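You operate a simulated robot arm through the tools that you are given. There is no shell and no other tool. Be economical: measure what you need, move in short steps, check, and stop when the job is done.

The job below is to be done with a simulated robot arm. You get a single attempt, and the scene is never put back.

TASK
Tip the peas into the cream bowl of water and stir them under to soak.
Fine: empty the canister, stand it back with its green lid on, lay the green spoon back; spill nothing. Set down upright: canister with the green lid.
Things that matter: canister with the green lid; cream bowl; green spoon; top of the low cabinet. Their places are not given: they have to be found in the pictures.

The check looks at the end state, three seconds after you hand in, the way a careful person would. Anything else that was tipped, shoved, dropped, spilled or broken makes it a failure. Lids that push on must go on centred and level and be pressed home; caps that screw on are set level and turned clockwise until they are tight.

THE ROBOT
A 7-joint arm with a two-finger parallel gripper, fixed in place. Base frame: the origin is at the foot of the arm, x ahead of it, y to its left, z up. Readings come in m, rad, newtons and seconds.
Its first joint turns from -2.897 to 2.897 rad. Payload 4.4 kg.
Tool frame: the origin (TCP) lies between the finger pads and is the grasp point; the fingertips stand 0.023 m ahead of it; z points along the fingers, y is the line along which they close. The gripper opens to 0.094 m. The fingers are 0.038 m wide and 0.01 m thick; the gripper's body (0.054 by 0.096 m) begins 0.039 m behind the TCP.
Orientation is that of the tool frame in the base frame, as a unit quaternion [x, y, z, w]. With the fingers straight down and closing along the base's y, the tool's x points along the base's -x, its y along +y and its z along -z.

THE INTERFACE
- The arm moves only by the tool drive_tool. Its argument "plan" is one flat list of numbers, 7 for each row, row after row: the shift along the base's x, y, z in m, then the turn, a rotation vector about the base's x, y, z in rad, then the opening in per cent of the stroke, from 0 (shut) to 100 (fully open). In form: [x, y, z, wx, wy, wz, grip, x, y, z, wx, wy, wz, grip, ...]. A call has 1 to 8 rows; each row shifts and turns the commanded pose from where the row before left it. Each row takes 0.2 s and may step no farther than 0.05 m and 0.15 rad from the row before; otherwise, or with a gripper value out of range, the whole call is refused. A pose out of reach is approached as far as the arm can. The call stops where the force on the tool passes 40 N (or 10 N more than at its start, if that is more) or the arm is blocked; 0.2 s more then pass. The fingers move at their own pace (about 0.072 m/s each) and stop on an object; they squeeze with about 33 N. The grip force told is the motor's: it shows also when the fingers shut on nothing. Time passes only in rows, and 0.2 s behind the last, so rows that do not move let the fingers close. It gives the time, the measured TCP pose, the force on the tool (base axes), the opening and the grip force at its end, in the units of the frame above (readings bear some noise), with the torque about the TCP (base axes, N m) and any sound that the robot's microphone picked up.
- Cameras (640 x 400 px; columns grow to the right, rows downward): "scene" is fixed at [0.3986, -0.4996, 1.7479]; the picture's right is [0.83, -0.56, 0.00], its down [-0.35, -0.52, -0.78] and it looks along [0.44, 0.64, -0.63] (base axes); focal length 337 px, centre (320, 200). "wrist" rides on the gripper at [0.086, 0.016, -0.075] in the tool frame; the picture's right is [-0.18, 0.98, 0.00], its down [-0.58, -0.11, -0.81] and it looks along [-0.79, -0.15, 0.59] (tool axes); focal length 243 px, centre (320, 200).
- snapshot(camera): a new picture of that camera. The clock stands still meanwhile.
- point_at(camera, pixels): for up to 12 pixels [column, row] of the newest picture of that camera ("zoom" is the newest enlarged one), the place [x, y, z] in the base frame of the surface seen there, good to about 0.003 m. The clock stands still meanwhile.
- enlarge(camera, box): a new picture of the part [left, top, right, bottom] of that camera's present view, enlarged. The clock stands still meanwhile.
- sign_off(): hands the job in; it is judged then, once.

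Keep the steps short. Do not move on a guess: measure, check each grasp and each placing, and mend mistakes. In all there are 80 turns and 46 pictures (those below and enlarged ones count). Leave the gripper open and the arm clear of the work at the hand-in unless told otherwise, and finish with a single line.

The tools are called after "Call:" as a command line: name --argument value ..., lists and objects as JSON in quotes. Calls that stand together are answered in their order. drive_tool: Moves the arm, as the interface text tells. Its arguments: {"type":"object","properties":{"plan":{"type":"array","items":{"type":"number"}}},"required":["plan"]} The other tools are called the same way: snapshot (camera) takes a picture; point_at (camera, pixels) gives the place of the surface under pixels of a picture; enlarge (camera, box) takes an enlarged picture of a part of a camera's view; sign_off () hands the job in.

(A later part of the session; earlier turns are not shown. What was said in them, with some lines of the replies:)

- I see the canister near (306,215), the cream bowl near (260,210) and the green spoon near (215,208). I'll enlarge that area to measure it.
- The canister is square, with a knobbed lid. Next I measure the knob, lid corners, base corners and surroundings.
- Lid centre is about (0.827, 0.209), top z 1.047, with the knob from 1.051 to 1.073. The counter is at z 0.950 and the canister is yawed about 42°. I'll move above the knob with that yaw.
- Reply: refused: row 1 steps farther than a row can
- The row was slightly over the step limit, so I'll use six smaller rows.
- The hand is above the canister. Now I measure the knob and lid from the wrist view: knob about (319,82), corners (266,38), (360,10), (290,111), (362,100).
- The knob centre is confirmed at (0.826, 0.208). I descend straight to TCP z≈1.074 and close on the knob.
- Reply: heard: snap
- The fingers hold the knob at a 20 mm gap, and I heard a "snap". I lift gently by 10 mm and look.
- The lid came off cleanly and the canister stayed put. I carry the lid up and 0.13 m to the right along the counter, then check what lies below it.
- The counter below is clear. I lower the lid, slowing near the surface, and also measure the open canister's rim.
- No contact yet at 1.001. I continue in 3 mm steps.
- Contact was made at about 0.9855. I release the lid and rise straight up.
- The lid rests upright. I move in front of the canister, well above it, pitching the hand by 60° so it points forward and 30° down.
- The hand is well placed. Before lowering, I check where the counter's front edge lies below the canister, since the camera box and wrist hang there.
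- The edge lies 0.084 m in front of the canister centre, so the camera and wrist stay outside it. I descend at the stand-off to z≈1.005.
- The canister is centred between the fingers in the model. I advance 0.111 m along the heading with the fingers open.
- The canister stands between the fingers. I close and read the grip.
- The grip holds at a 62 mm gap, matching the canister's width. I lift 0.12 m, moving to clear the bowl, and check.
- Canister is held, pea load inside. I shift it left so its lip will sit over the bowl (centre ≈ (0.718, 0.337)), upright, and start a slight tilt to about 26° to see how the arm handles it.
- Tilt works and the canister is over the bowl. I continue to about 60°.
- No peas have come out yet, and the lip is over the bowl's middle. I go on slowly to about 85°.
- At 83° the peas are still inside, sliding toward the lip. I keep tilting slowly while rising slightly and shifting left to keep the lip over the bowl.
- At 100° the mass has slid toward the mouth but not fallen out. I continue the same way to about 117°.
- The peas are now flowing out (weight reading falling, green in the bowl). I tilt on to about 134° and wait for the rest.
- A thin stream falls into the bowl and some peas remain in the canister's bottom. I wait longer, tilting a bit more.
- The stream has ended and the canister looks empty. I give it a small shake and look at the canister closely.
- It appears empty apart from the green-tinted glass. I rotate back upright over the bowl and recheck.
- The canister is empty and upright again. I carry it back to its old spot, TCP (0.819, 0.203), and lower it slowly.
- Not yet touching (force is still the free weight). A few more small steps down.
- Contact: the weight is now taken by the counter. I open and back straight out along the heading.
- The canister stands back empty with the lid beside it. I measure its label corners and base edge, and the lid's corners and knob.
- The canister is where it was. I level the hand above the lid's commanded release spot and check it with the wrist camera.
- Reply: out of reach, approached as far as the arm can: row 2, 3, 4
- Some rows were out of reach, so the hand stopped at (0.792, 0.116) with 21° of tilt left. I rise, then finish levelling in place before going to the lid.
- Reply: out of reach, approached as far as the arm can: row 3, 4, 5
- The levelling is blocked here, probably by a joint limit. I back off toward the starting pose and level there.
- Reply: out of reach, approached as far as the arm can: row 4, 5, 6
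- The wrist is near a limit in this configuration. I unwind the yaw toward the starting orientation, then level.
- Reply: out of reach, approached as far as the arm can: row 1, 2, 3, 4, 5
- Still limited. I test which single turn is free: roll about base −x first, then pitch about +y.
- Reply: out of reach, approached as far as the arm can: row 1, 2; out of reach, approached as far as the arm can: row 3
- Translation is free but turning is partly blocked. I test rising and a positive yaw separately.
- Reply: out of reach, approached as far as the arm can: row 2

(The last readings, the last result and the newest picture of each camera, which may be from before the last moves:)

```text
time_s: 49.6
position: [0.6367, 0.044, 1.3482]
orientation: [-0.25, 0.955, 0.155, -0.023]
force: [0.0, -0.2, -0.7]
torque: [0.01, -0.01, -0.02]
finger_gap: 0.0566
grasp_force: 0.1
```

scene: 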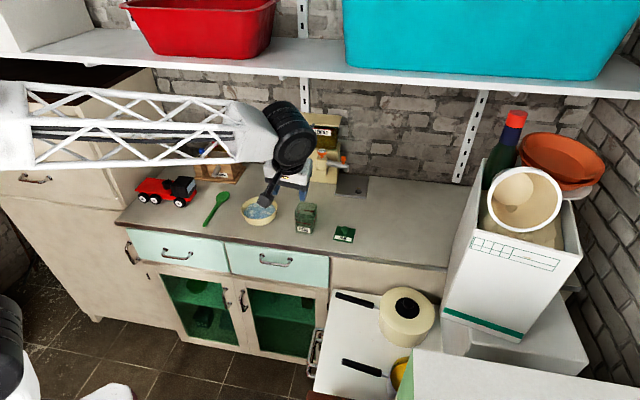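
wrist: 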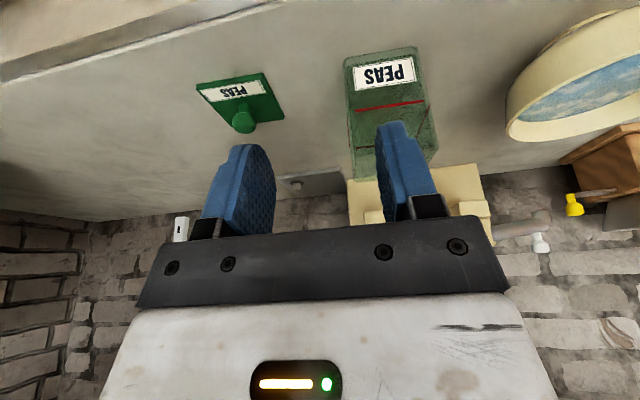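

Now turning the other way worked. The tilt is stuck about 16° left of straight down. That means the forearm-roll joint wound up to its limit, with the wrist flipped, during the pour. I'll unwind it in free air: swing the hand forward-left, then above the forearm line, then straight down through it.

Call:
drive_tool --plan '[0, 0, 0, 0.0604, -0.1167, -0.0421, 60, 0, 0, 0, 0.0604, -0.1167, -0.0421, 60, 0, 0, 0, 0.0604, -0.1167, -0.0421, 60, 0, 0, 0, 0.0604, -0.1167, -0.0421, 60, 0, 0, 0, 0.0604, -0.1167, -0.0421, 60, 0, 0, 0, 0.0604, -0.1167, -0.0421, 60, 0, 0, 0, 0.0604, -0.1167, -0.0421, 60, 0, 0, 0, 0.0604, -0.1167, -0.0421, 60]'

Call:
drive_tool --plan '[0, 0, 0, 0.021, -0.1, -0.0913, 60, 0, 0, 0, 0.021, -0.1, -0.0913, 60, 0, 0, 0, 0.021, -0.1, -0.0913, 60, 0, 0, 0, 0.021, -0.1, -0.0913, 60, 0, 0, 0, 0.021, -0.1, -0.0913, 60, 0, 0, 0, 0.021, -0.1, -0.0913, 60, 0, 0, 0, 0, 0, 0, 60]'

Call:
snapshot --camera "scene"

```text
time_s: 51.4
position: [0.6357, 0.0437, 1.346]
orientation: [-0.134, 0.828, 0.243, 0.487]
force: [0.2, -0.8, -0.1]
torque: [0.0, 0.01, -0.02]
finger_gap: 0.0562
grasp_force: 0.1
```

```text
time_s: 53.0
position: [0.6342, 0.0442, 1.3462]
orientation: [0.054, 0.639, 0.105, 0.76]
force: [-0.3, -0.2, -0.1]
torque: [-0.01, 0.0, -0.04]
finger_gap: 0.0562
grasp_force: 0.0
```

```text
12 pictures are left
```

scene: 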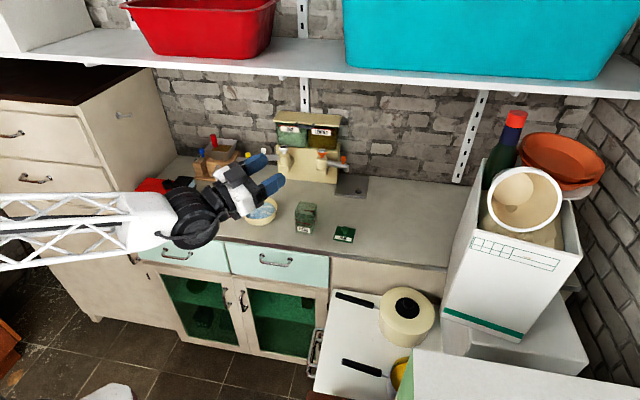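

No limits hit. The forearm is visible in the left part; I measure its direction to aim the downward crossing.

Call:
point_at --camera "scene" --pixels '[[30, 196], [60, 196], [90, 195], [120, 193], [30, 265], [60, 260], [90, 252], [120, 245], [145, 200], [145, 240], [145, 220], [195, 215]]'

```text
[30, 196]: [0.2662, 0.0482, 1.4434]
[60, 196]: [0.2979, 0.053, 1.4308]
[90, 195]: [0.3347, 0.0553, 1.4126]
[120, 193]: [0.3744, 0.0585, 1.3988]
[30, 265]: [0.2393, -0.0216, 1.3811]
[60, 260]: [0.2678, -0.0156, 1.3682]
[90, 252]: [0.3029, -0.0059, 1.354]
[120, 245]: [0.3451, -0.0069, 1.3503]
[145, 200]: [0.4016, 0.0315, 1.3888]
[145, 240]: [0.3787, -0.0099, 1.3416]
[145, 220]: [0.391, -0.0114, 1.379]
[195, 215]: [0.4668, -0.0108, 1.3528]
```

Forearm points about (0.93, 0.11, −0.33), and the hand is 31° above it. I pitch straight down through that line to the natural side.

Call:
drive_tool --plan '[0, 0, 0, -0.0089, 0.149, 0.0053, 60, 0, 0, 0, -0.0089, 0.149, 0.0053, 60, 0, 0, 0, -0.0089, 0.149, 0.0053, 60, 0, 0, 0, -0.0089, 0.149, 0.0053, 60, 0, 0, 0, -0.0089, 0.149, 0.0053, 60, 0, 0, 0, -0.0089, 0.149, 0.0053, 60, 0, 0, 0, -0.0089, 0.149, 0.0053, 60, 0, 0, 0, -0.0089, 0.149, 0.0053, 60]'

```text
time_s: 54.8
position: [0.6359, 0.0444, 1.3474]
orientation: [0.068, 0.959, 0.048, 0.27]
force: [0.0, 0.8, 0.7]
torque: [0.0, 0.01, -0.02]
finger_gap: 0.0567
grasp_force: 0.0
```

That went through without limits. I finish to vertical.

Call:
drive_tool --plan '[0, 0, 0, -0.0145, 0.138, 0, 60, 0, 0, 0, -0.0145, 0.138, 0, 60, 0, 0, 0, -0.0145, 0.138, 0, 60, 0, 0, 0, -0.0145, 0.138, 0, 60, 0, 0, 0, 0, 0, 0, 60]'

```text
time_s: 56.0
position: [0.6349, 0.0456, 1.3468]
orientation: [0.07, 0.998, 0.002, 0.0]
force: [0.9, -1.0, 0.1]
torque: [-0.05, -0.01, 0.02]
finger_gap: 0.0566
grasp_force: 0.2
```

The hand is vertical again with the wrist unwound. I move above the lid at (0.914, 0.112), turning to its yaw.

Call:
drive_tool --plan '[0.0464, 0.0111, 0, 0, 0, 0.1453, 60, 0.0464, 0.0111, 0, 0, 0, 0.1453, 60, 0.0464, 0.0111, 0, 0, 0, 0.1453, 60, 0.0464, 0.0111, 0, 0, 0, 0.1453, 60, 0.0464, 0.0111, 0, 0, 0, 0.1453, 60, 0.0464, 0.0111, 0, 0, 0, 0.1453, 60, 0, 0, -0.05, 0, 0, 0, 60, 0, 0, -0.05, 0, 0, 0, 60]'

Call:
drive_tool --plan '[0, 0, -0.05, 0, 0, 0, 60, 0, 0, -0.05, 0, 0, 0, 60, 0, 0, -0.03, 0, 0, 0, 60, 0, 0, 0, 0, 0, 0, 60, 0, 0, 0, 0, 0, 0, 60]'

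Call:
snapshot --camera "wrist"

```text
time_s: 57.8
position: [0.9135, 0.1093, 1.2503]
orientation: [-0.358, 0.934, 0.002, 0.0]
force: [-0.3, -0.3, 0.8]
torque: [-0.02, 0.0, -0.01]
finger_gap: 0.0563
grasp_force: 0.0
```

```text
time_s: 59.0
position: [0.9133, 0.1096, 1.1183]
orientation: [-0.358, 0.934, 0.002, 0.001]
force: [-0.4, -0.1, 0.6]
torque: [0.02, 0.0, 0.0]
finger_gap: 0.0564
grasp_force: 0.0
```

```text
11 pictures are left
```

wrist: 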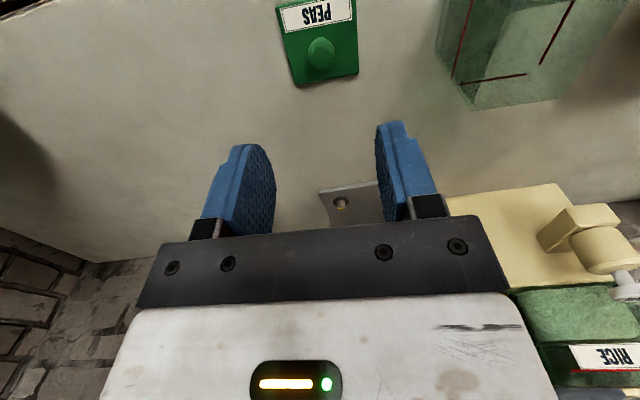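

I measure the knob (320,52) and the lid corners, plus the canister's red marks.

Call:
point_at --camera "wrist" --pixels '[[320, 45], [320, 58], [308, 53], [332, 53], [296, 84], [357, 74], [277, 10], [355, 5], [498, 78], [458, 60], [541, 62]]'

```text
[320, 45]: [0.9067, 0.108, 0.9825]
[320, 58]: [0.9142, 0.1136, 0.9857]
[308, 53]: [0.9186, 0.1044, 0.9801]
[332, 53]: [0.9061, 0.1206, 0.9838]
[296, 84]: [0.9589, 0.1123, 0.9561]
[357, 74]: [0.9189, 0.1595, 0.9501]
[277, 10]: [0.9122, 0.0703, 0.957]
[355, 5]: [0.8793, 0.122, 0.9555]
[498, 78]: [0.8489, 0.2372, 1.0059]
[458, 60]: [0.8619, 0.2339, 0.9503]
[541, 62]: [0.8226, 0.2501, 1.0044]
```

The knob is at about (0.914, 0.112). I descend to TCP z≈0.987 and grip it.

Call:
drive_tool --plan '[0, 0.0018, -0.045, 0, 0, 0, 60, 0, 0, -0.045, 0, 0, 0, 60, 0, 0, -0.04, 0, 0, 0, 60, 0, 0, 0, 0, 0, 0, 0, 0, 0, 0, 0, 0, 0, 0, 0, 0, 0, 0, 0, 0, 0, 0, 0, 0, 0, 0, 0, 0]'

Call:
drive_tool --plan '[0, 0, 0.03, 0, 0, 0, 0, 0, 0, 0.045, 0, 0, 0, 0, 0, 0, 0.045, 0, 0, 0, 0, 0, 0, 0, 0, 0, 0, 0]'

```text
time_s: 60.6
position: [0.9109, 0.1133, 0.9867]
orientation: [-0.358, 0.934, 0.002, 0.001]
force: [-0.8, -0.6, 3.2]
torque: [-0.08, -0.07, 0.02]
finger_gap: 0.0205
grasp_force: 33.0
```

```text
time_s: 61.6
position: [0.9141, 0.1121, 1.1058]
orientation: [-0.358, 0.934, 0.002, 0.0]
force: [-0.2, -0.2, -0.3]
torque: [0.02, -0.03, -0.02]
finger_gap: 0.0203
grasp_force: 32.5
```

The lid is held. I carry it back over the canister, to TCP (0.8268, 0.2101), and lower to just above the rim.

Call:
drive_tool --plan '[-0.0291, 0.0327, 0, 0, 0, 0, 0, -0.0291, 0.0327, 0, 0, 0, 0, 0, -0.0291, 0.0327, 0, 0, 0, 0, 0, 0, 0, 0, 0, 0, 0, 0, 0, 0, 0, 0, 0, 0, 0]'

Call:
drive_tool --plan '[0, 0, -0.018, 0, 0, 0, 0, 0, 0, 0, 0, 0, 0, 0]'

Call:
enlarge --camera "scene" --box '[285, 180, 335, 245]'

```text
time_s: 62.8
position: [0.8273, 0.2122, 1.1028]
orientation: [-0.359, 0.933, 0.002, 0.0]
force: [0.5, -0.7, 0.5]
torque: [0.02, 0.02, 0.0]
finger_gap: 0.0202
grasp_force: 32.8
```

```text
time_s: 63.4
position: [0.8295, 0.2121, 1.0871]
orientation: [-0.358, 0.934, 0.002, 0.0]
force: [0.0, -0.4, -0.1]
torque: [-0.04, 0.01, 0.04]
finger_gap: 0.0204
grasp_force: 33.1
```

```text
6.15 times, centred on (310, 212) of scene
```

zoom: 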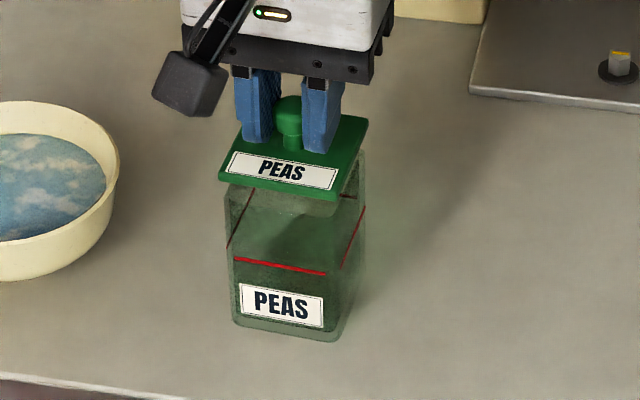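

I check the alignment: lid corners against the canister's front label.

Call:
point_at --camera "zoom" --pixels '[[224, 180], [336, 201], [365, 123], [242, 287], [321, 299], [240, 313], [320, 325], [235, 325], [330, 341], [288, 105], [234, 260], [326, 274]]'

```text
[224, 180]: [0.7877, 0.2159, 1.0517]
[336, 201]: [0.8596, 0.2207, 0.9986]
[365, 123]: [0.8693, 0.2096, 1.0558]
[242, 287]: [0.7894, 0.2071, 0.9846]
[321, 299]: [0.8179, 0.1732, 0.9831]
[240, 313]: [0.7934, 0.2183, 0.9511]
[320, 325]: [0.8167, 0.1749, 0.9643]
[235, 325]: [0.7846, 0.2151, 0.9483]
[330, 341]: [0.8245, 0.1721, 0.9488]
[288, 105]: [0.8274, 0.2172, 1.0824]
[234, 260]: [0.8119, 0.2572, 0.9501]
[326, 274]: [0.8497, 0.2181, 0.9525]
```

The lid sits about 3 mm too far back. I correct by (−0.002, −0.0026) and lower gently.

Call:
drive_tool --plan '[-0.0019, -0.0026, 0, 0, 0, 0, 0, 0, 0, 0, 0, 0, 0, 0, 0, 0, -0.004, 0, 0, 0, 0, 0, 0, 0, 0, 0, 0, 0]'

Call:
drive_tool --plan '[0, 0, -0.002, 0, 0, 0, 0, 0, 0, -0.002, 0, 0, 0, 0, 0, 0, 0, 0, 0, 0, 0]'

```text
time_s: 64.4
position: [0.8255, 0.2092, 1.0836]
orientation: [-0.358, 0.934, 0.002, 0.0]
force: [0.3, 0.8, -1.2]
torque: [0.01, -0.03, 0.0]
finger_gap: 0.0207
grasp_force: 32.7
```

```text
time_s: 65.2
position: [0.8252, 0.2094, 1.0799]
orientation: [-0.358, 0.934, 0.001, -0.001]
force: [1.0, 0.1, 0.1]
torque: [0.03, -0.01, 0.0]
finger_gap: 0.0204
grasp_force: 33.0
```

Position reads (0.825, 0.209). I nudge 0.8 mm forward and continue lowering to contact.

Call:
drive_tool --plan '[0.0006, 0.0005, -0.002, 0, 0, 0, 0, 0, 0, -0.0015, 0, 0, 0, 0, 0, 0, -0.0015, 0, 0, 0, 0, 0, 0, 0, 0, 0, 0, 0]'

```text
time_s: 66.2
position: [0.8264, 0.2098, 1.0777]
orientation: [-0.359, 0.934, 0.002, 0.0]
force: [-0.6, -0.6, 13.7]
torque: [-0.18, -0.34, 0.01]
finger_gap: 0.0203
grasp_force: 33.1
```

Contact with 13.7 N. I press further to push it home, listening for a snap.

Call:
drive_tool --plan '[0, 0, -0.0015, 0, 0, 0, 0, 0, 0, -0.0015, 0, 0, 0, 0, 0, 0, -0.0015, 0, 0, 0, 0, 0, 0, 0, 0, 0, 0, 0]'

Call:
enlarge --camera "scene" --box '[285, 180, 335, 245]'

```text
time_s: 66.8
position: [0.8257, 0.2098, 1.0766]
orientation: [-0.359, 0.934, 0.001, 0.003]
force: [0.0, 0.3, 2.7]
torque: [-0.01, -0.13, 0.02]
finger_gap: 0.0202
grasp_force: 33.1
stopped in row 3: the force on the tool passed its limit at 40 N (the readings are from after the stop); the commanded pose is now the measured one
```

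```text
6.15 times, centred on (310, 212) of scene
```

zoom: 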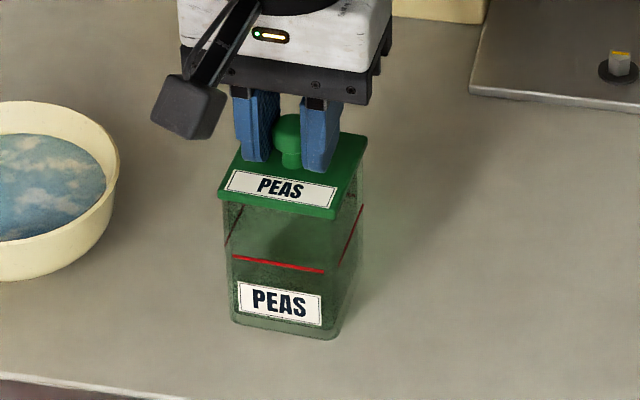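

The lid looks seated level. I release, rise, and measure its height and level from above.

Call:
drive_tool --plan '[0, 0, 0, 0, 0, 0, 40, 0, 0, 0, 0, 0, 0, 60, 0, 0, 0.04, 0, 0, 0, 60, 0, 0, 0.041, 0, 0, 0, 60, 0, 0, 0, 0, 0, 0, 0, 0, 0, 0, 0, 0, 0, 0, 0, 0, 0, 0, 0, 0, 0]'

Call:
snapshot --camera "wrist"

Call:
point_at --camera "wrist" --pixels '[[319, 75], [321, 92], [306, 82], [334, 82], [290, 106], [359, 97], [269, 40], [357, 14]]'

```text
time_s: 68.4
position: [0.8245, 0.2106, 1.1581]
orientation: [-0.358, 0.934, 0.002, 0.002]
force: [-0.1, -0.4, -0.3]
torque: [0.03, 0.0, -0.02]
finger_gap: 0.0
grasp_force: 33.4
heard: snap
```

```text
8 pictures are left
```

wrist: 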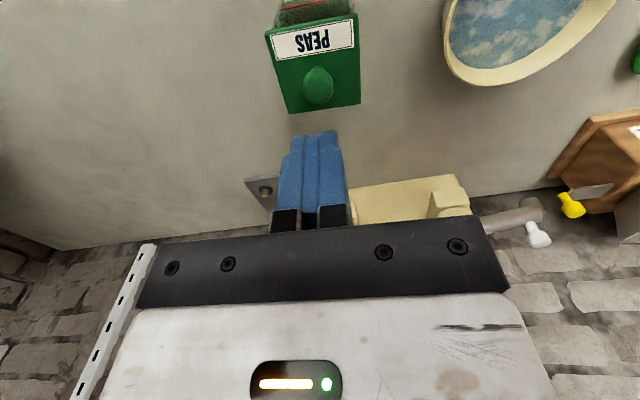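

```text
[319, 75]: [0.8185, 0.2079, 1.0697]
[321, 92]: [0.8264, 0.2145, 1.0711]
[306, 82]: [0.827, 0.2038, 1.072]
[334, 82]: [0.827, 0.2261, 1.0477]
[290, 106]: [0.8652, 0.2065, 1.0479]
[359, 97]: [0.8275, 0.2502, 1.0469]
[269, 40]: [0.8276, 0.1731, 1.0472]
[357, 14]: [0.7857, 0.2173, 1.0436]
```

Lid top reads 1.047 at all corners: level and at the original height, and a snap was heard. To be sure it's home, I press once more on the knob with the closed fingertips.

Call:
drive_tool --plan '[0.001, 0, -0.04, 0, 0, 0, 0, 0, 0, -0.015, 0, 0, 0, 0, 0, 0, -0.005, 0, 0, 0, 0, 0, 0, -0.002, 0, 0, 0, 0, 0, 0, -0.002, 0, 0, 0, 0, 0, 0, -0.002, 0, 0, 0, 0, 0, 0, -0.002, 0, 0, 0, 0]'

Call:
drive_tool --plan '[0, 0, 0.04, 0, 0, 0, 0, 0, 0, 0.05, 0, 0, 0, 60, 0, 0, 0.05, 0, 0, 0, 60, 0, 0, 0.03, 0, 0, 0, 60]'

```text
time_s: 69.9
position: [0.8286, 0.2082, 1.0961]
orientation: [-0.357, 0.934, 0.001, 0.005]
force: [-2.6, -2.1, 5.7]
torque: [-0.03, 0.08, 0.01]
finger_gap: 0.0
grasp_force: 32.7
stopped in row 7: the force on the tool passed its limit at 44 N (the readings are from after the stop); the commanded pose is now the measured one
```

```text
time_s: 70.9
position: [0.8253, 0.2087, 1.2639]
orientation: [-0.358, 0.934, 0.001, 0.004]
force: [-0.1, 0.1, 0.2]
torque: [-0.01, -0.02, -0.01]
finger_gap: 0.0563
grasp_force: 0.1
```

The knob took 44 N without moving, so the lid is home. Next is the spoon: I enlarge its area for an exact direction.

Call:
enlarge --camera "scene" --box '[190, 180, 280, 240]'

```text
6.67 times, centred on (235, 210) of scene
```

zoom: 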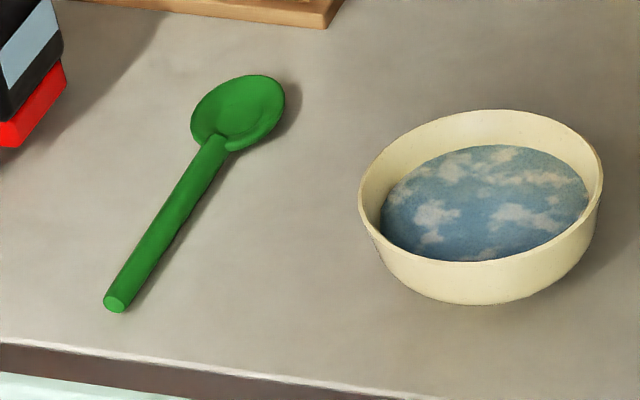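

I measure along the handle's midline, the head, and the tail.

Call:
point_at --camera "zoom" --pixels '[[122, 284], [140, 256], [157, 228], [175, 200], [193, 170], [212, 140], [238, 110], [268, 78], [115, 303], [100, 330], [197, 118], [280, 105]]'

```text
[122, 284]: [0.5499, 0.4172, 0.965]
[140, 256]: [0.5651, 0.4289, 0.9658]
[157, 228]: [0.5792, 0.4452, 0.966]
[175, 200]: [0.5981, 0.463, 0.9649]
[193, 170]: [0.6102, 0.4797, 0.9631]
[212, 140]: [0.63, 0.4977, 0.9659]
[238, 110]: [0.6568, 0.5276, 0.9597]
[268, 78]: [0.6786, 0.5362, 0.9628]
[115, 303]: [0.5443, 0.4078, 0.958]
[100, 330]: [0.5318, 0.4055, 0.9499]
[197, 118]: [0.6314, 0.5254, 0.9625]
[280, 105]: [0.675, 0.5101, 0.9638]
```

The handle lies at 45°, diameter ≈ 15 mm, tail (0.545, 0.410), tip (0.68, 0.538). I'll grip at (0.577, 0.442), so I move above it and tilt the hand 15° forward.

Call:
drive_tool --plan '[-0.031, 0.0292, -0.014, 0, 0, 0.0068, 60, -0.031, 0.0292, -0.014, 0, 0, 0.0068, 60, -0.031, 0.0292, -0.014, 0, 0, 0.0068, 60, -0.031, 0.0292, -0.014, 0, 0, 0.0068, 60, -0.031, 0.0292, -0.014, 0, 0, 0.0068, 60, -0.031, 0.0292, -0.014, 0, 0, 0.0068, 60, -0.031, 0.0292, -0.014, 0, 0, 0.0068, 60, -0.031, 0.0292, -0.014, 0, 0, 0.0068, 60]'

Call:
drive_tool --plan '[0, 0, -0.03, 0.0926, -0.0926, 0, 50, 0, 0, -0.03, 0.0926, -0.0926, 0, 50, 0, 0, -0.04, 0, 0, 0, 50, 0, 0, 0, 0, 0, 0, 50, 0, 0, 0, 0, 0, 0, 50]'

```text
time_s: 72.7
position: [0.5796, 0.4417, 1.1563]
orientation: [-0.383, 0.924, 0.001, 0.004]
force: [-0.5, 0.6, -0.3]
torque: [-0.01, -0.01, -0.02]
finger_gap: 0.0565
grasp_force: 0.0
```

```text
time_s: 73.9
position: [0.58, 0.4426, 1.0551]
orientation: [-0.378, 0.916, 0.051, 0.125]
force: [0.0, 0.4, -0.3]
torque: [0.01, -0.03, -0.01]
finger_gap: 0.0469
grasp_force: 0.0
```

In place and oriented. I descend to z≈0.9795 and close on the handle.

Call:
drive_tool --plan '[-0.0015, 0.0005, -0.04, 0, 0, 0, 50, 0, 0, -0.03, 0, 0, 0, 50, 0, 0, -0.0055, 0, 0, 0, 50, 0, 0, 0, 0, 0, 0, 0, 0, 0, 0, 0, 0, 0, 0, 0, 0, 0, 0, 0, 0, 0, 0, 0, 0, 0, 0, 0, 0]'

```text
time_s: 75.5
position: [0.5795, 0.4444, 0.9782]
orientation: [-0.379, 0.916, 0.051, 0.125]
force: [-0.7, -0.1, -0.1]
torque: [0.0, -0.01, -0.02]
finger_gap: 0.0153
grasp_force: 33.0
```

The handle is held (gap 15.3 mm). I lift it, then move over the bowl, dipping the head by 50° on the way, well above the rim.

Call:
drive_tool --plan '[0, 0, 0.02, 0, 0, 0, 0, 0, 0, 0.045, 0, 0, 0, 0, 0, 0, 0.06, 0, 0, 0, 0]'

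Call:
drive_tool --plan '[0, 0, 0.02, 0, 0, 0, 0, 0, 0, 0.045, 0, 0, 0, 0, 0, 0, 0.045, 0, 0, 0, 0, 0, 0, 0.045, 0, 0, 0, 0, 0, 0, 0.03, 0, 0, 0, 0]'

Call:
drive_tool --plan '[0.0166, -0.0244, 0, -0.1028, 0.1028, 0, 0, 0.0166, -0.0244, 0, -0.1028, 0.1028, 0, 0, 0.0166, -0.0244, 0, -0.1028, 0.1028, 0, 0, 0.0166, -0.0244, 0, -0.1028, 0.1028, 0, 0, 0.0166, -0.0244, 0, -0.1028, 0.1028, 0, 0, 0.0166, -0.0244, 0, -0.1028, 0.1028, 0, 0, 0, 0, 0, 0, 0, 0, 0]'

Call:
enlarge --camera "scene" --box '[190, 130, 330, 250]'

```text
refused: row 3 steps farther than a row can; nothing moved
```

```text
time_s: 76.7
position: [0.5801, 0.4406, 1.1662]
orientation: [-0.379, 0.915, 0.051, 0.125]
force: [-0.6, 0.2, 0.3]
torque: [-0.02, 0.0, 0.01]
finger_gap: 0.0154
grasp_force: 33.6
```

```text
time_s: 78.3
position: [0.6817, 0.2942, 1.1621]
orientation: [-0.367, 0.882, -0.114, -0.273]
force: [-0.5, -0.5, -0.7]
torque: [-0.02, 0.0, 0.01]
finger_gap: 0.0153
grasp_force: 32.7
```

```text
3.33 times, centred on (260, 190) of scene
```

zoom: 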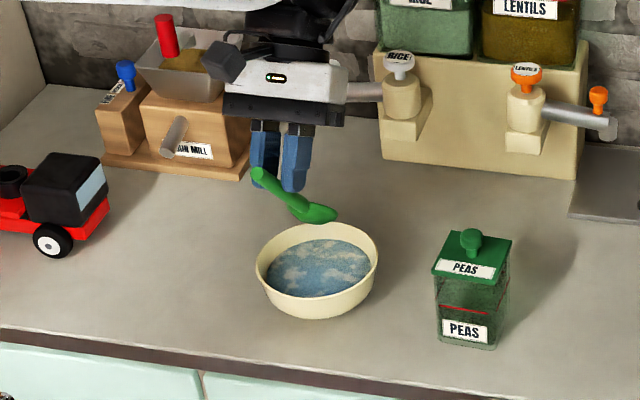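

Spoon is above the bowl. Its direction in the picture looks a bit off, so I measure its tail, neck and tip.

Call:
point_at --camera "zoom" --pixels '[[258, 172], [270, 185], [282, 197], [292, 203], [300, 208], [318, 212], [333, 214], [310, 205], [295, 185], [262, 175]]'

```text
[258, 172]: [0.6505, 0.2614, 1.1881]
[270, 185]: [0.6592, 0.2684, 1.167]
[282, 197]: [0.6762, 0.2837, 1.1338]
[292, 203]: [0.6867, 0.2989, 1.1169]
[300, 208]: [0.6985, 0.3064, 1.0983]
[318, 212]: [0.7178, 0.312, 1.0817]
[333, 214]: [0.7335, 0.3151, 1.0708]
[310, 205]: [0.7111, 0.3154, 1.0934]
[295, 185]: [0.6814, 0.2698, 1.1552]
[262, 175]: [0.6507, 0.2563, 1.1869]
```

The dip is 54° as planned, with the head over the bowl's centre. I lower the head into the water, watching the force.

Call:
drive_tool --plan '[-0.004, -0.002, -0.03, 0, 0, 0, 0, 0, 0, -0.02, 0, 0, 0, 0, 0, 0, -0.01, 0, 0, 0, 0, 0, 0, -0.008, 0, 0, 0, 0, 0, 0, 0, 0, 0, 0, 0]'

```text
time_s: 79.5
position: [0.6742, 0.2956, 1.0959]
orientation: [-0.366, 0.882, -0.113, -0.273]
force: [-0.4, -0.3, -0.7]
torque: [0.01, 0.02, 0.01]
finger_gap: 0.0154
grasp_force: 33.5
```

No contact, head submerged. I stir in circles of 14 mm radius.

Call:
drive_tool --plan '[0.014, 0, 0, 0, 0, 0, 0, -0.0041, 0.0099, 0, 0, 0, 0, 0, -0.0099, 0.0041, 0, 0, 0, 0, 0, -0.0099, -0.0041, 0, 0, 0, 0, 0, -0.0041, -0.0099, 0, 0, 0, 0, 0, 0.0041, -0.0099, 0, 0, 0, 0, 0, 0.0099, -0.0041, 0, 0, 0, 0, 0, 0.0099, 0.0041, 0, 0, 0, 0, 0]'

Call:
drive_tool --plan '[0.0041, 0.0099, 0, 0, 0, 0, 0, -0.0041, 0.0099, 0, 0, 0, 0, 0, -0.0099, 0.0041, 0, 0, 0, 0, 0, -0.0099, -0.0041, 0, 0, 0, 0, 0, -0.0041, -0.0099, 0, 0, 0, 0, 0, 0.0041, -0.0099, 0, 0, 0, 0, 0, 0.0099, -0.0041, 0, 0, 0, 0, 0, 0.0099, 0.0041, 0, 0, 0, 0, 0]'

Call:
enlarge --camera "scene" --box '[220, 160, 320, 240]'

```text
time_s: 81.3
position: [0.6855, 0.2849, 1.0941]
orientation: [-0.367, 0.882, -0.115, -0.273]
force: [-0.1, 0.1, -0.8]
torque: [0.0, 0.0, 0.02]
finger_gap: 0.0153
grasp_force: 33.2
```

```text
time_s: 83.1
position: [0.6834, 0.2852, 1.0947]
orientation: [-0.367, 0.882, -0.114, -0.273]
force: [0.0, 0.3, 0.1]
torque: [0.01, 0.01, 0.01]
finger_gap: 0.0153
grasp_force: 33.1
```

```text
5.00 times, centred on (270, 200) of scene
```

zoom: 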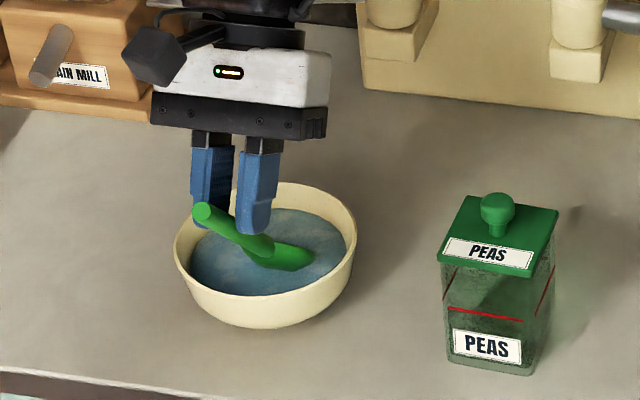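

The floating patches are mixing in. I go 5 mm deeper and stir further for a thorough mix.

Call:
drive_tool --plan '[0.0041, 0.0099, -0.005, 0, 0, 0, 0, -0.0041, 0.0099, 0, 0, 0, 0, 0, -0.0099, 0.0041, 0, 0, 0, 0, 0, -0.0099, -0.0041, 0, 0, 0, 0, 0, -0.0041, -0.0099, 0, 0, 0, 0, 0, 0.0041, -0.0099, 0, 0, 0, 0, 0, 0.0099, -0.0041, 0, 0, 0, 0, 0, 0.0099, 0.0041, 0, 0, 0, 0, 0]'

Call:
drive_tool --plan '[0.0041, 0.0099, 0, 0, 0, 0, 0, -0.0041, 0.0099, 0, 0, 0, 0, 0, -0.0099, 0.0041, 0, 0, 0, 0, 0, -0.0099, -0.0041, 0, 0, 0, 0, 0, -0.0041, -0.0099, 0, 0, 0, 0, 0, 0.0041, -0.0099, 0, 0, 0, 0, 0, 0.0099, -0.0041, 0, 0, 0, 0, 0, 0.0099, 0.0041, 0, 0, 0, 0, 0]'

Call:
drive_tool --plan '[0.0041, 0.0099, 0, 0, 0, 0, 0, -0.0041, 0.0099, 0, 0, 0, 0, 0, -0.0099, 0.0041, 0, 0, 0, 0, 0, -0.0099, -0.0041, 0, 0, 0, 0, 0, -0.0041, -0.0099, 0, 0, 0, 0, 0, 0.0041, -0.0099, 0, 0, 0, 0, 0, 0.0099, -0.0041, 0, 0, 0, 0, 0, 0.0099, 0.0041, 0, 0, 0, 0, 0]'

Call:
drive_tool --plan '[0.0041, 0.0099, 0, 0, 0, 0, 0, -0.0041, 0.0099, 0, 0, 0, 0, 0, -0.0099, 0.0041, 0, 0, 0, 0, 0, -0.0099, -0.0041, 0, 0, 0, 0, 0, -0.0041, -0.0099, 0, 0, 0, 0, 0, 0.0041, -0.0099, 0, 0, 0, 0, 0, 0.0099, -0.0041, 0, 0, 0, 0, 0, -0.0041, 0.014, 0, 0, 0, 0, 0]'

Call:
drive_tool --plan '[0, 0, 0.02, 0, 0, 0, 0, 0, 0, 0.02, 0, 0, 0, 0, 0, 0, 0.033, 0, 0, 0, 0, 0, 0, 0, 0, 0, 0, 0, 0, 0, 0, 0, 0, 0, 0, 0, 0, 0, 0, 0, 0, 0, 0, 0, 0, 0, 0, 0, 0]'

Call:
enlarge --camera "scene" --box '[220, 160, 320, 240]'

```text
time_s: 84.9
position: [0.685, 0.2849, 1.0901]
orientation: [-0.366, 0.882, -0.114, -0.274]
force: [-0.2, -0.6, -0.7]
torque: [0.02, 0.0, 0.01]
finger_gap: 0.0156
grasp_force: 33.0
```

```text
time_s: 86.7
position: [0.6851, 0.2846, 1.0912]
orientation: [-0.367, 0.882, -0.114, -0.273]
force: [-0.3, 0.1, 0.3]
torque: [-0.01, -0.01, -0.01]
finger_gap: 0.0154
grasp_force: 32.5
```

```text
time_s: 88.5
position: [0.6835, 0.284, 1.0899]
orientation: [-0.366, 0.882, -0.114, -0.273]
force: [0.5, -1.0, -0.6]
torque: [0.02, 0.03, -0.01]
finger_gap: 0.0153
grasp_force: 33.2
```

```text
time_s: 90.3
position: [0.6686, 0.2954, 1.0885]
orientation: [-0.366, 0.882, -0.114, -0.274]
force: [0.2, 0.9, -0.2]
torque: [-0.01, -0.01, -0.01]
finger_gap: 0.0153
grasp_force: 32.7
```

```text
time_s: 91.9
position: [0.6707, 0.2938, 1.1611]
orientation: [-0.366, 0.882, -0.114, -0.273]
force: [-0.1, 1.1, -0.4]
torque: [-0.02, -0.03, -0.02]
finger_gap: 0.0155
grasp_force: 32.8
```

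```text
5.00 times, centred on (270, 200) of scene
```

zoom: 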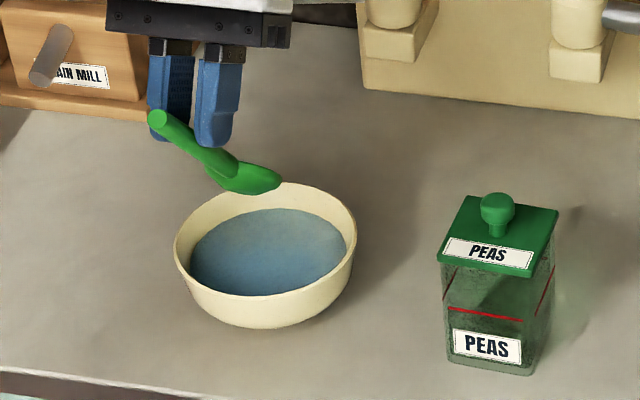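

The surface is now clear: the peas are under. I let it drip briefly, then carry the spoon back, levelling it on the way.

Call:
drive_tool --plan '[0, 0, 0.005, 0, 0, 0, 0, 0, 0, -0.005, 0, 0, 0, 0, 0, 0, 0, 0, 0, 0, 0, 0, 0, 0, 0, 0, 0, 0, 0, 0, 0, 0, 0, 0, 0, 0, 0, 0, 0, 0, 0, 0]'

Call:
drive_tool --plan '[-0.0152, 0.0247, 0, 0.1028, -0.1028, 0, 0, -0.0152, 0.0247, 0, 0.1028, -0.1028, 0, 0, -0.0152, 0.0247, 0, 0.1028, -0.1028, 0, 0, -0.0152, 0.0247, 0, 0.1028, -0.1028, 0, 0, -0.0152, 0.0247, 0, 0.1028, -0.1028, 0, 0, -0.0152, 0.0247, 0, 0.1028, -0.1028, 0, 0, 0, 0, -0.045, 0, 0, 0, 0, 0, 0, 0, 0, 0, 0, 0]'

Call:
drive_tool --plan '[0, 0, -0.045, 0, 0, 0, 0, 0, 0, -0.045, 0, 0, 0, 0, 0, 0, -0.035, 0, 0, 0, 0, 0, 0, -0.008, 0, 0, 0, 0, 0, 0, 0, 0, 0, 0, 0]'

```text
time_s: 93.3
position: [0.6706, 0.2955, 1.1622]
orientation: [-0.366, 0.882, -0.114, -0.274]
force: [0.4, -0.1, 0.1]
torque: [0.01, 0.01, 0.03]
finger_gap: 0.0153
grasp_force: 33.6
```

```text
time_s: 95.1
position: [0.5798, 0.4453, 1.1177]
orientation: [-0.379, 0.915, 0.051, 0.127]
force: [0.0, 0.4, -0.7]
torque: [0.0, -0.02, 0.02]
finger_gap: 0.0155
grasp_force: 32.8
```

```text
time_s: 96.3
position: [0.581, 0.4426, 0.9833]
orientation: [-0.38, 0.915, 0.052, 0.126]
force: [0.6, -0.9, -0.8]
torque: [0.01, 0.0, 0.01]
finger_gap: 0.0154
grasp_force: 32.8
```

The spoon is about 4 mm above the counter. I lower in small steps until contact.

Call:
drive_tool --plan '[0, 0, -0.002, 0, 0, 0, 0, 0, 0, -0.0015, 0, 0, 0, 0, 0, 0, 0, 0, 0, 0, 0]'

```text
time_s: 97.1
position: [0.5804, 0.4425, 0.9809]
orientation: [-0.38, 0.915, 0.051, 0.124]
force: [0.3, 0.1, -0.1]
torque: [-0.02, 0.01, 0.0]
finger_gap: 0.0152
grasp_force: 33.2
```

Call:
drive_tool --plan '[0, 0, -0.0012, 0, 0, 0, 0, 0, 0, -0.0008, 0, 0, 0, 0, 0, 0, 0, 0, 0, 0, 0]'

```text
time_s: 97.9
position: [0.5801, 0.443, 0.9795]
orientation: [-0.379, 0.916, 0.051, 0.124]
force: [0.3, -0.6, -0.4]
torque: [-0.01, 0.02, -0.03]
finger_gap: 0.0153
grasp_force: 33.0
```

The height now matches the pickup height. One more millimetre, then open gently and rise along the hand's axis.

Call:
drive_tool --plan '[0, 0, -0.0008, 0, 0, 0, 0, 0, 0, 0, 0, 0, 0, 20, 0, 0, 0, 0, 0, 0, 40, 0, 0, 0, 0, 0, 0, 50, 0, 0, 0.02, 0, 0, 0, 50, 0, 0, 0.04, 0, 0, 0, 50, 0, 0, 0.05, 0, 0, 0, 100, 0, 0, 0.05, 0, 0, 0, 100]'

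Call:
drive_tool --plan '[0, -0.045, 0.015, 0, 0, 0, 100, 0, -0.045, 0.015, 0, 0, 0, 100, 0, -0.045, 0.015, 0, 0, 0, 100, 0, -0.045, 0.015, 0, 0, 0, 100, 0, -0.045, 0.01, 0, 0, 0, 100, 0, -0.045, 0.01, 0, 0, 0, 100, 0, -0.045, 0.01, 0, 0, 0, 100, 0, -0.045, 0.01, 0, 0, 0, 100]'

Call:
snapshot --camera "scene"

Call:
enlarge --camera "scene" --box '[190, 170, 340, 250]'

```text
time_s: 99.7
position: [0.584, 0.4416, 1.1361]
orientation: [-0.379, 0.916, 0.05, 0.125]
force: [-0.3, -0.1, -0.3]
torque: [0.02, 0.02, 0.0]
finger_gap: 0.094
grasp_force: 0.1
```

```text
time_s: 101.5
position: [0.581, 0.0816, 1.2377]
orientation: [-0.378, 0.916, 0.052, 0.125]
force: [-0.3, 0.5, -0.1]
torque: [0.02, -0.01, 0.0]
finger_gap: 0.0939
grasp_force: 0.0
```

```text
3 pictures are left
```

scene: 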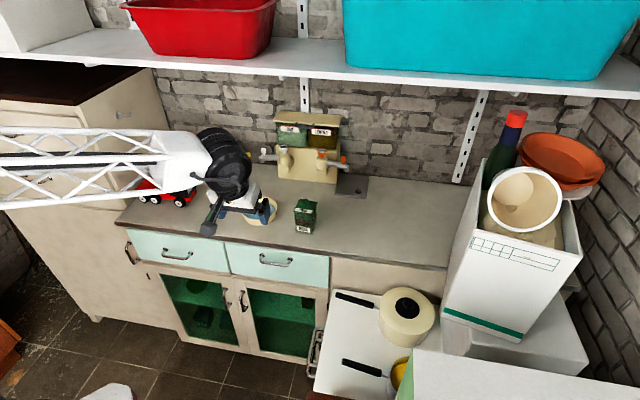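

```text
4.27 times, centred on (265, 210) of scene
```

zoom: 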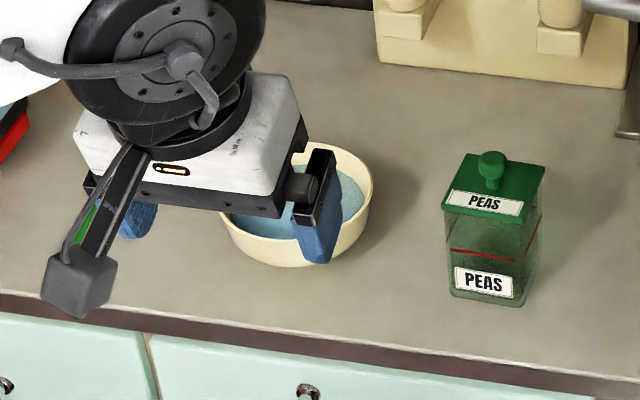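

The hand hides the spoon from the camera. I raise the arm and pull it back, then take a last check picture.

Call:
drive_tool --plan '[0.02, -0.02, 0.03, 0, 0, 0, 100, 0.02, -0.02, 0.03, 0, 0, 0, 100, 0.02, -0.02, 0.03, 0, 0, 0, 100, 0.02, -0.01, 0.03, 0, 0, 0, 100, 0.02, -0.01, 0.02, 0, 0, 0, 100, 0, 0, 0, 0, 0, 0, 100]'

Call:
enlarge --camera "scene" --box '[180, 130, 340, 250]'

```text
time_s: 102.9
position: [0.6809, 0.002, 1.3793]
orientation: [-0.38, 0.915, 0.051, 0.124]
force: [-0.1, 0.7, -0.7]
torque: [0.0, 0.01, -0.02]
finger_gap: 0.0941
grasp_force: 0.0
```

```text
3.33 times, centred on (260, 190) of scene
```

zoom: 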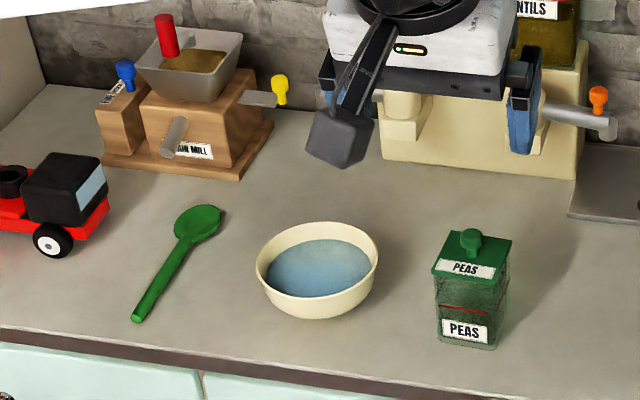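

The spoon lies back in its place and the canister is upright, empty and lidded. The peas are under the water and nothing is spilled. The gripper is open and clear, so I hand in.

Call:
sign_off

```text
The job is handed in.
```

The peas are stirred under the water in the cream bowl, the empty canister stands upright with its green lid pressed on, the green spoon is back in its place, and the last picture shows no spill.
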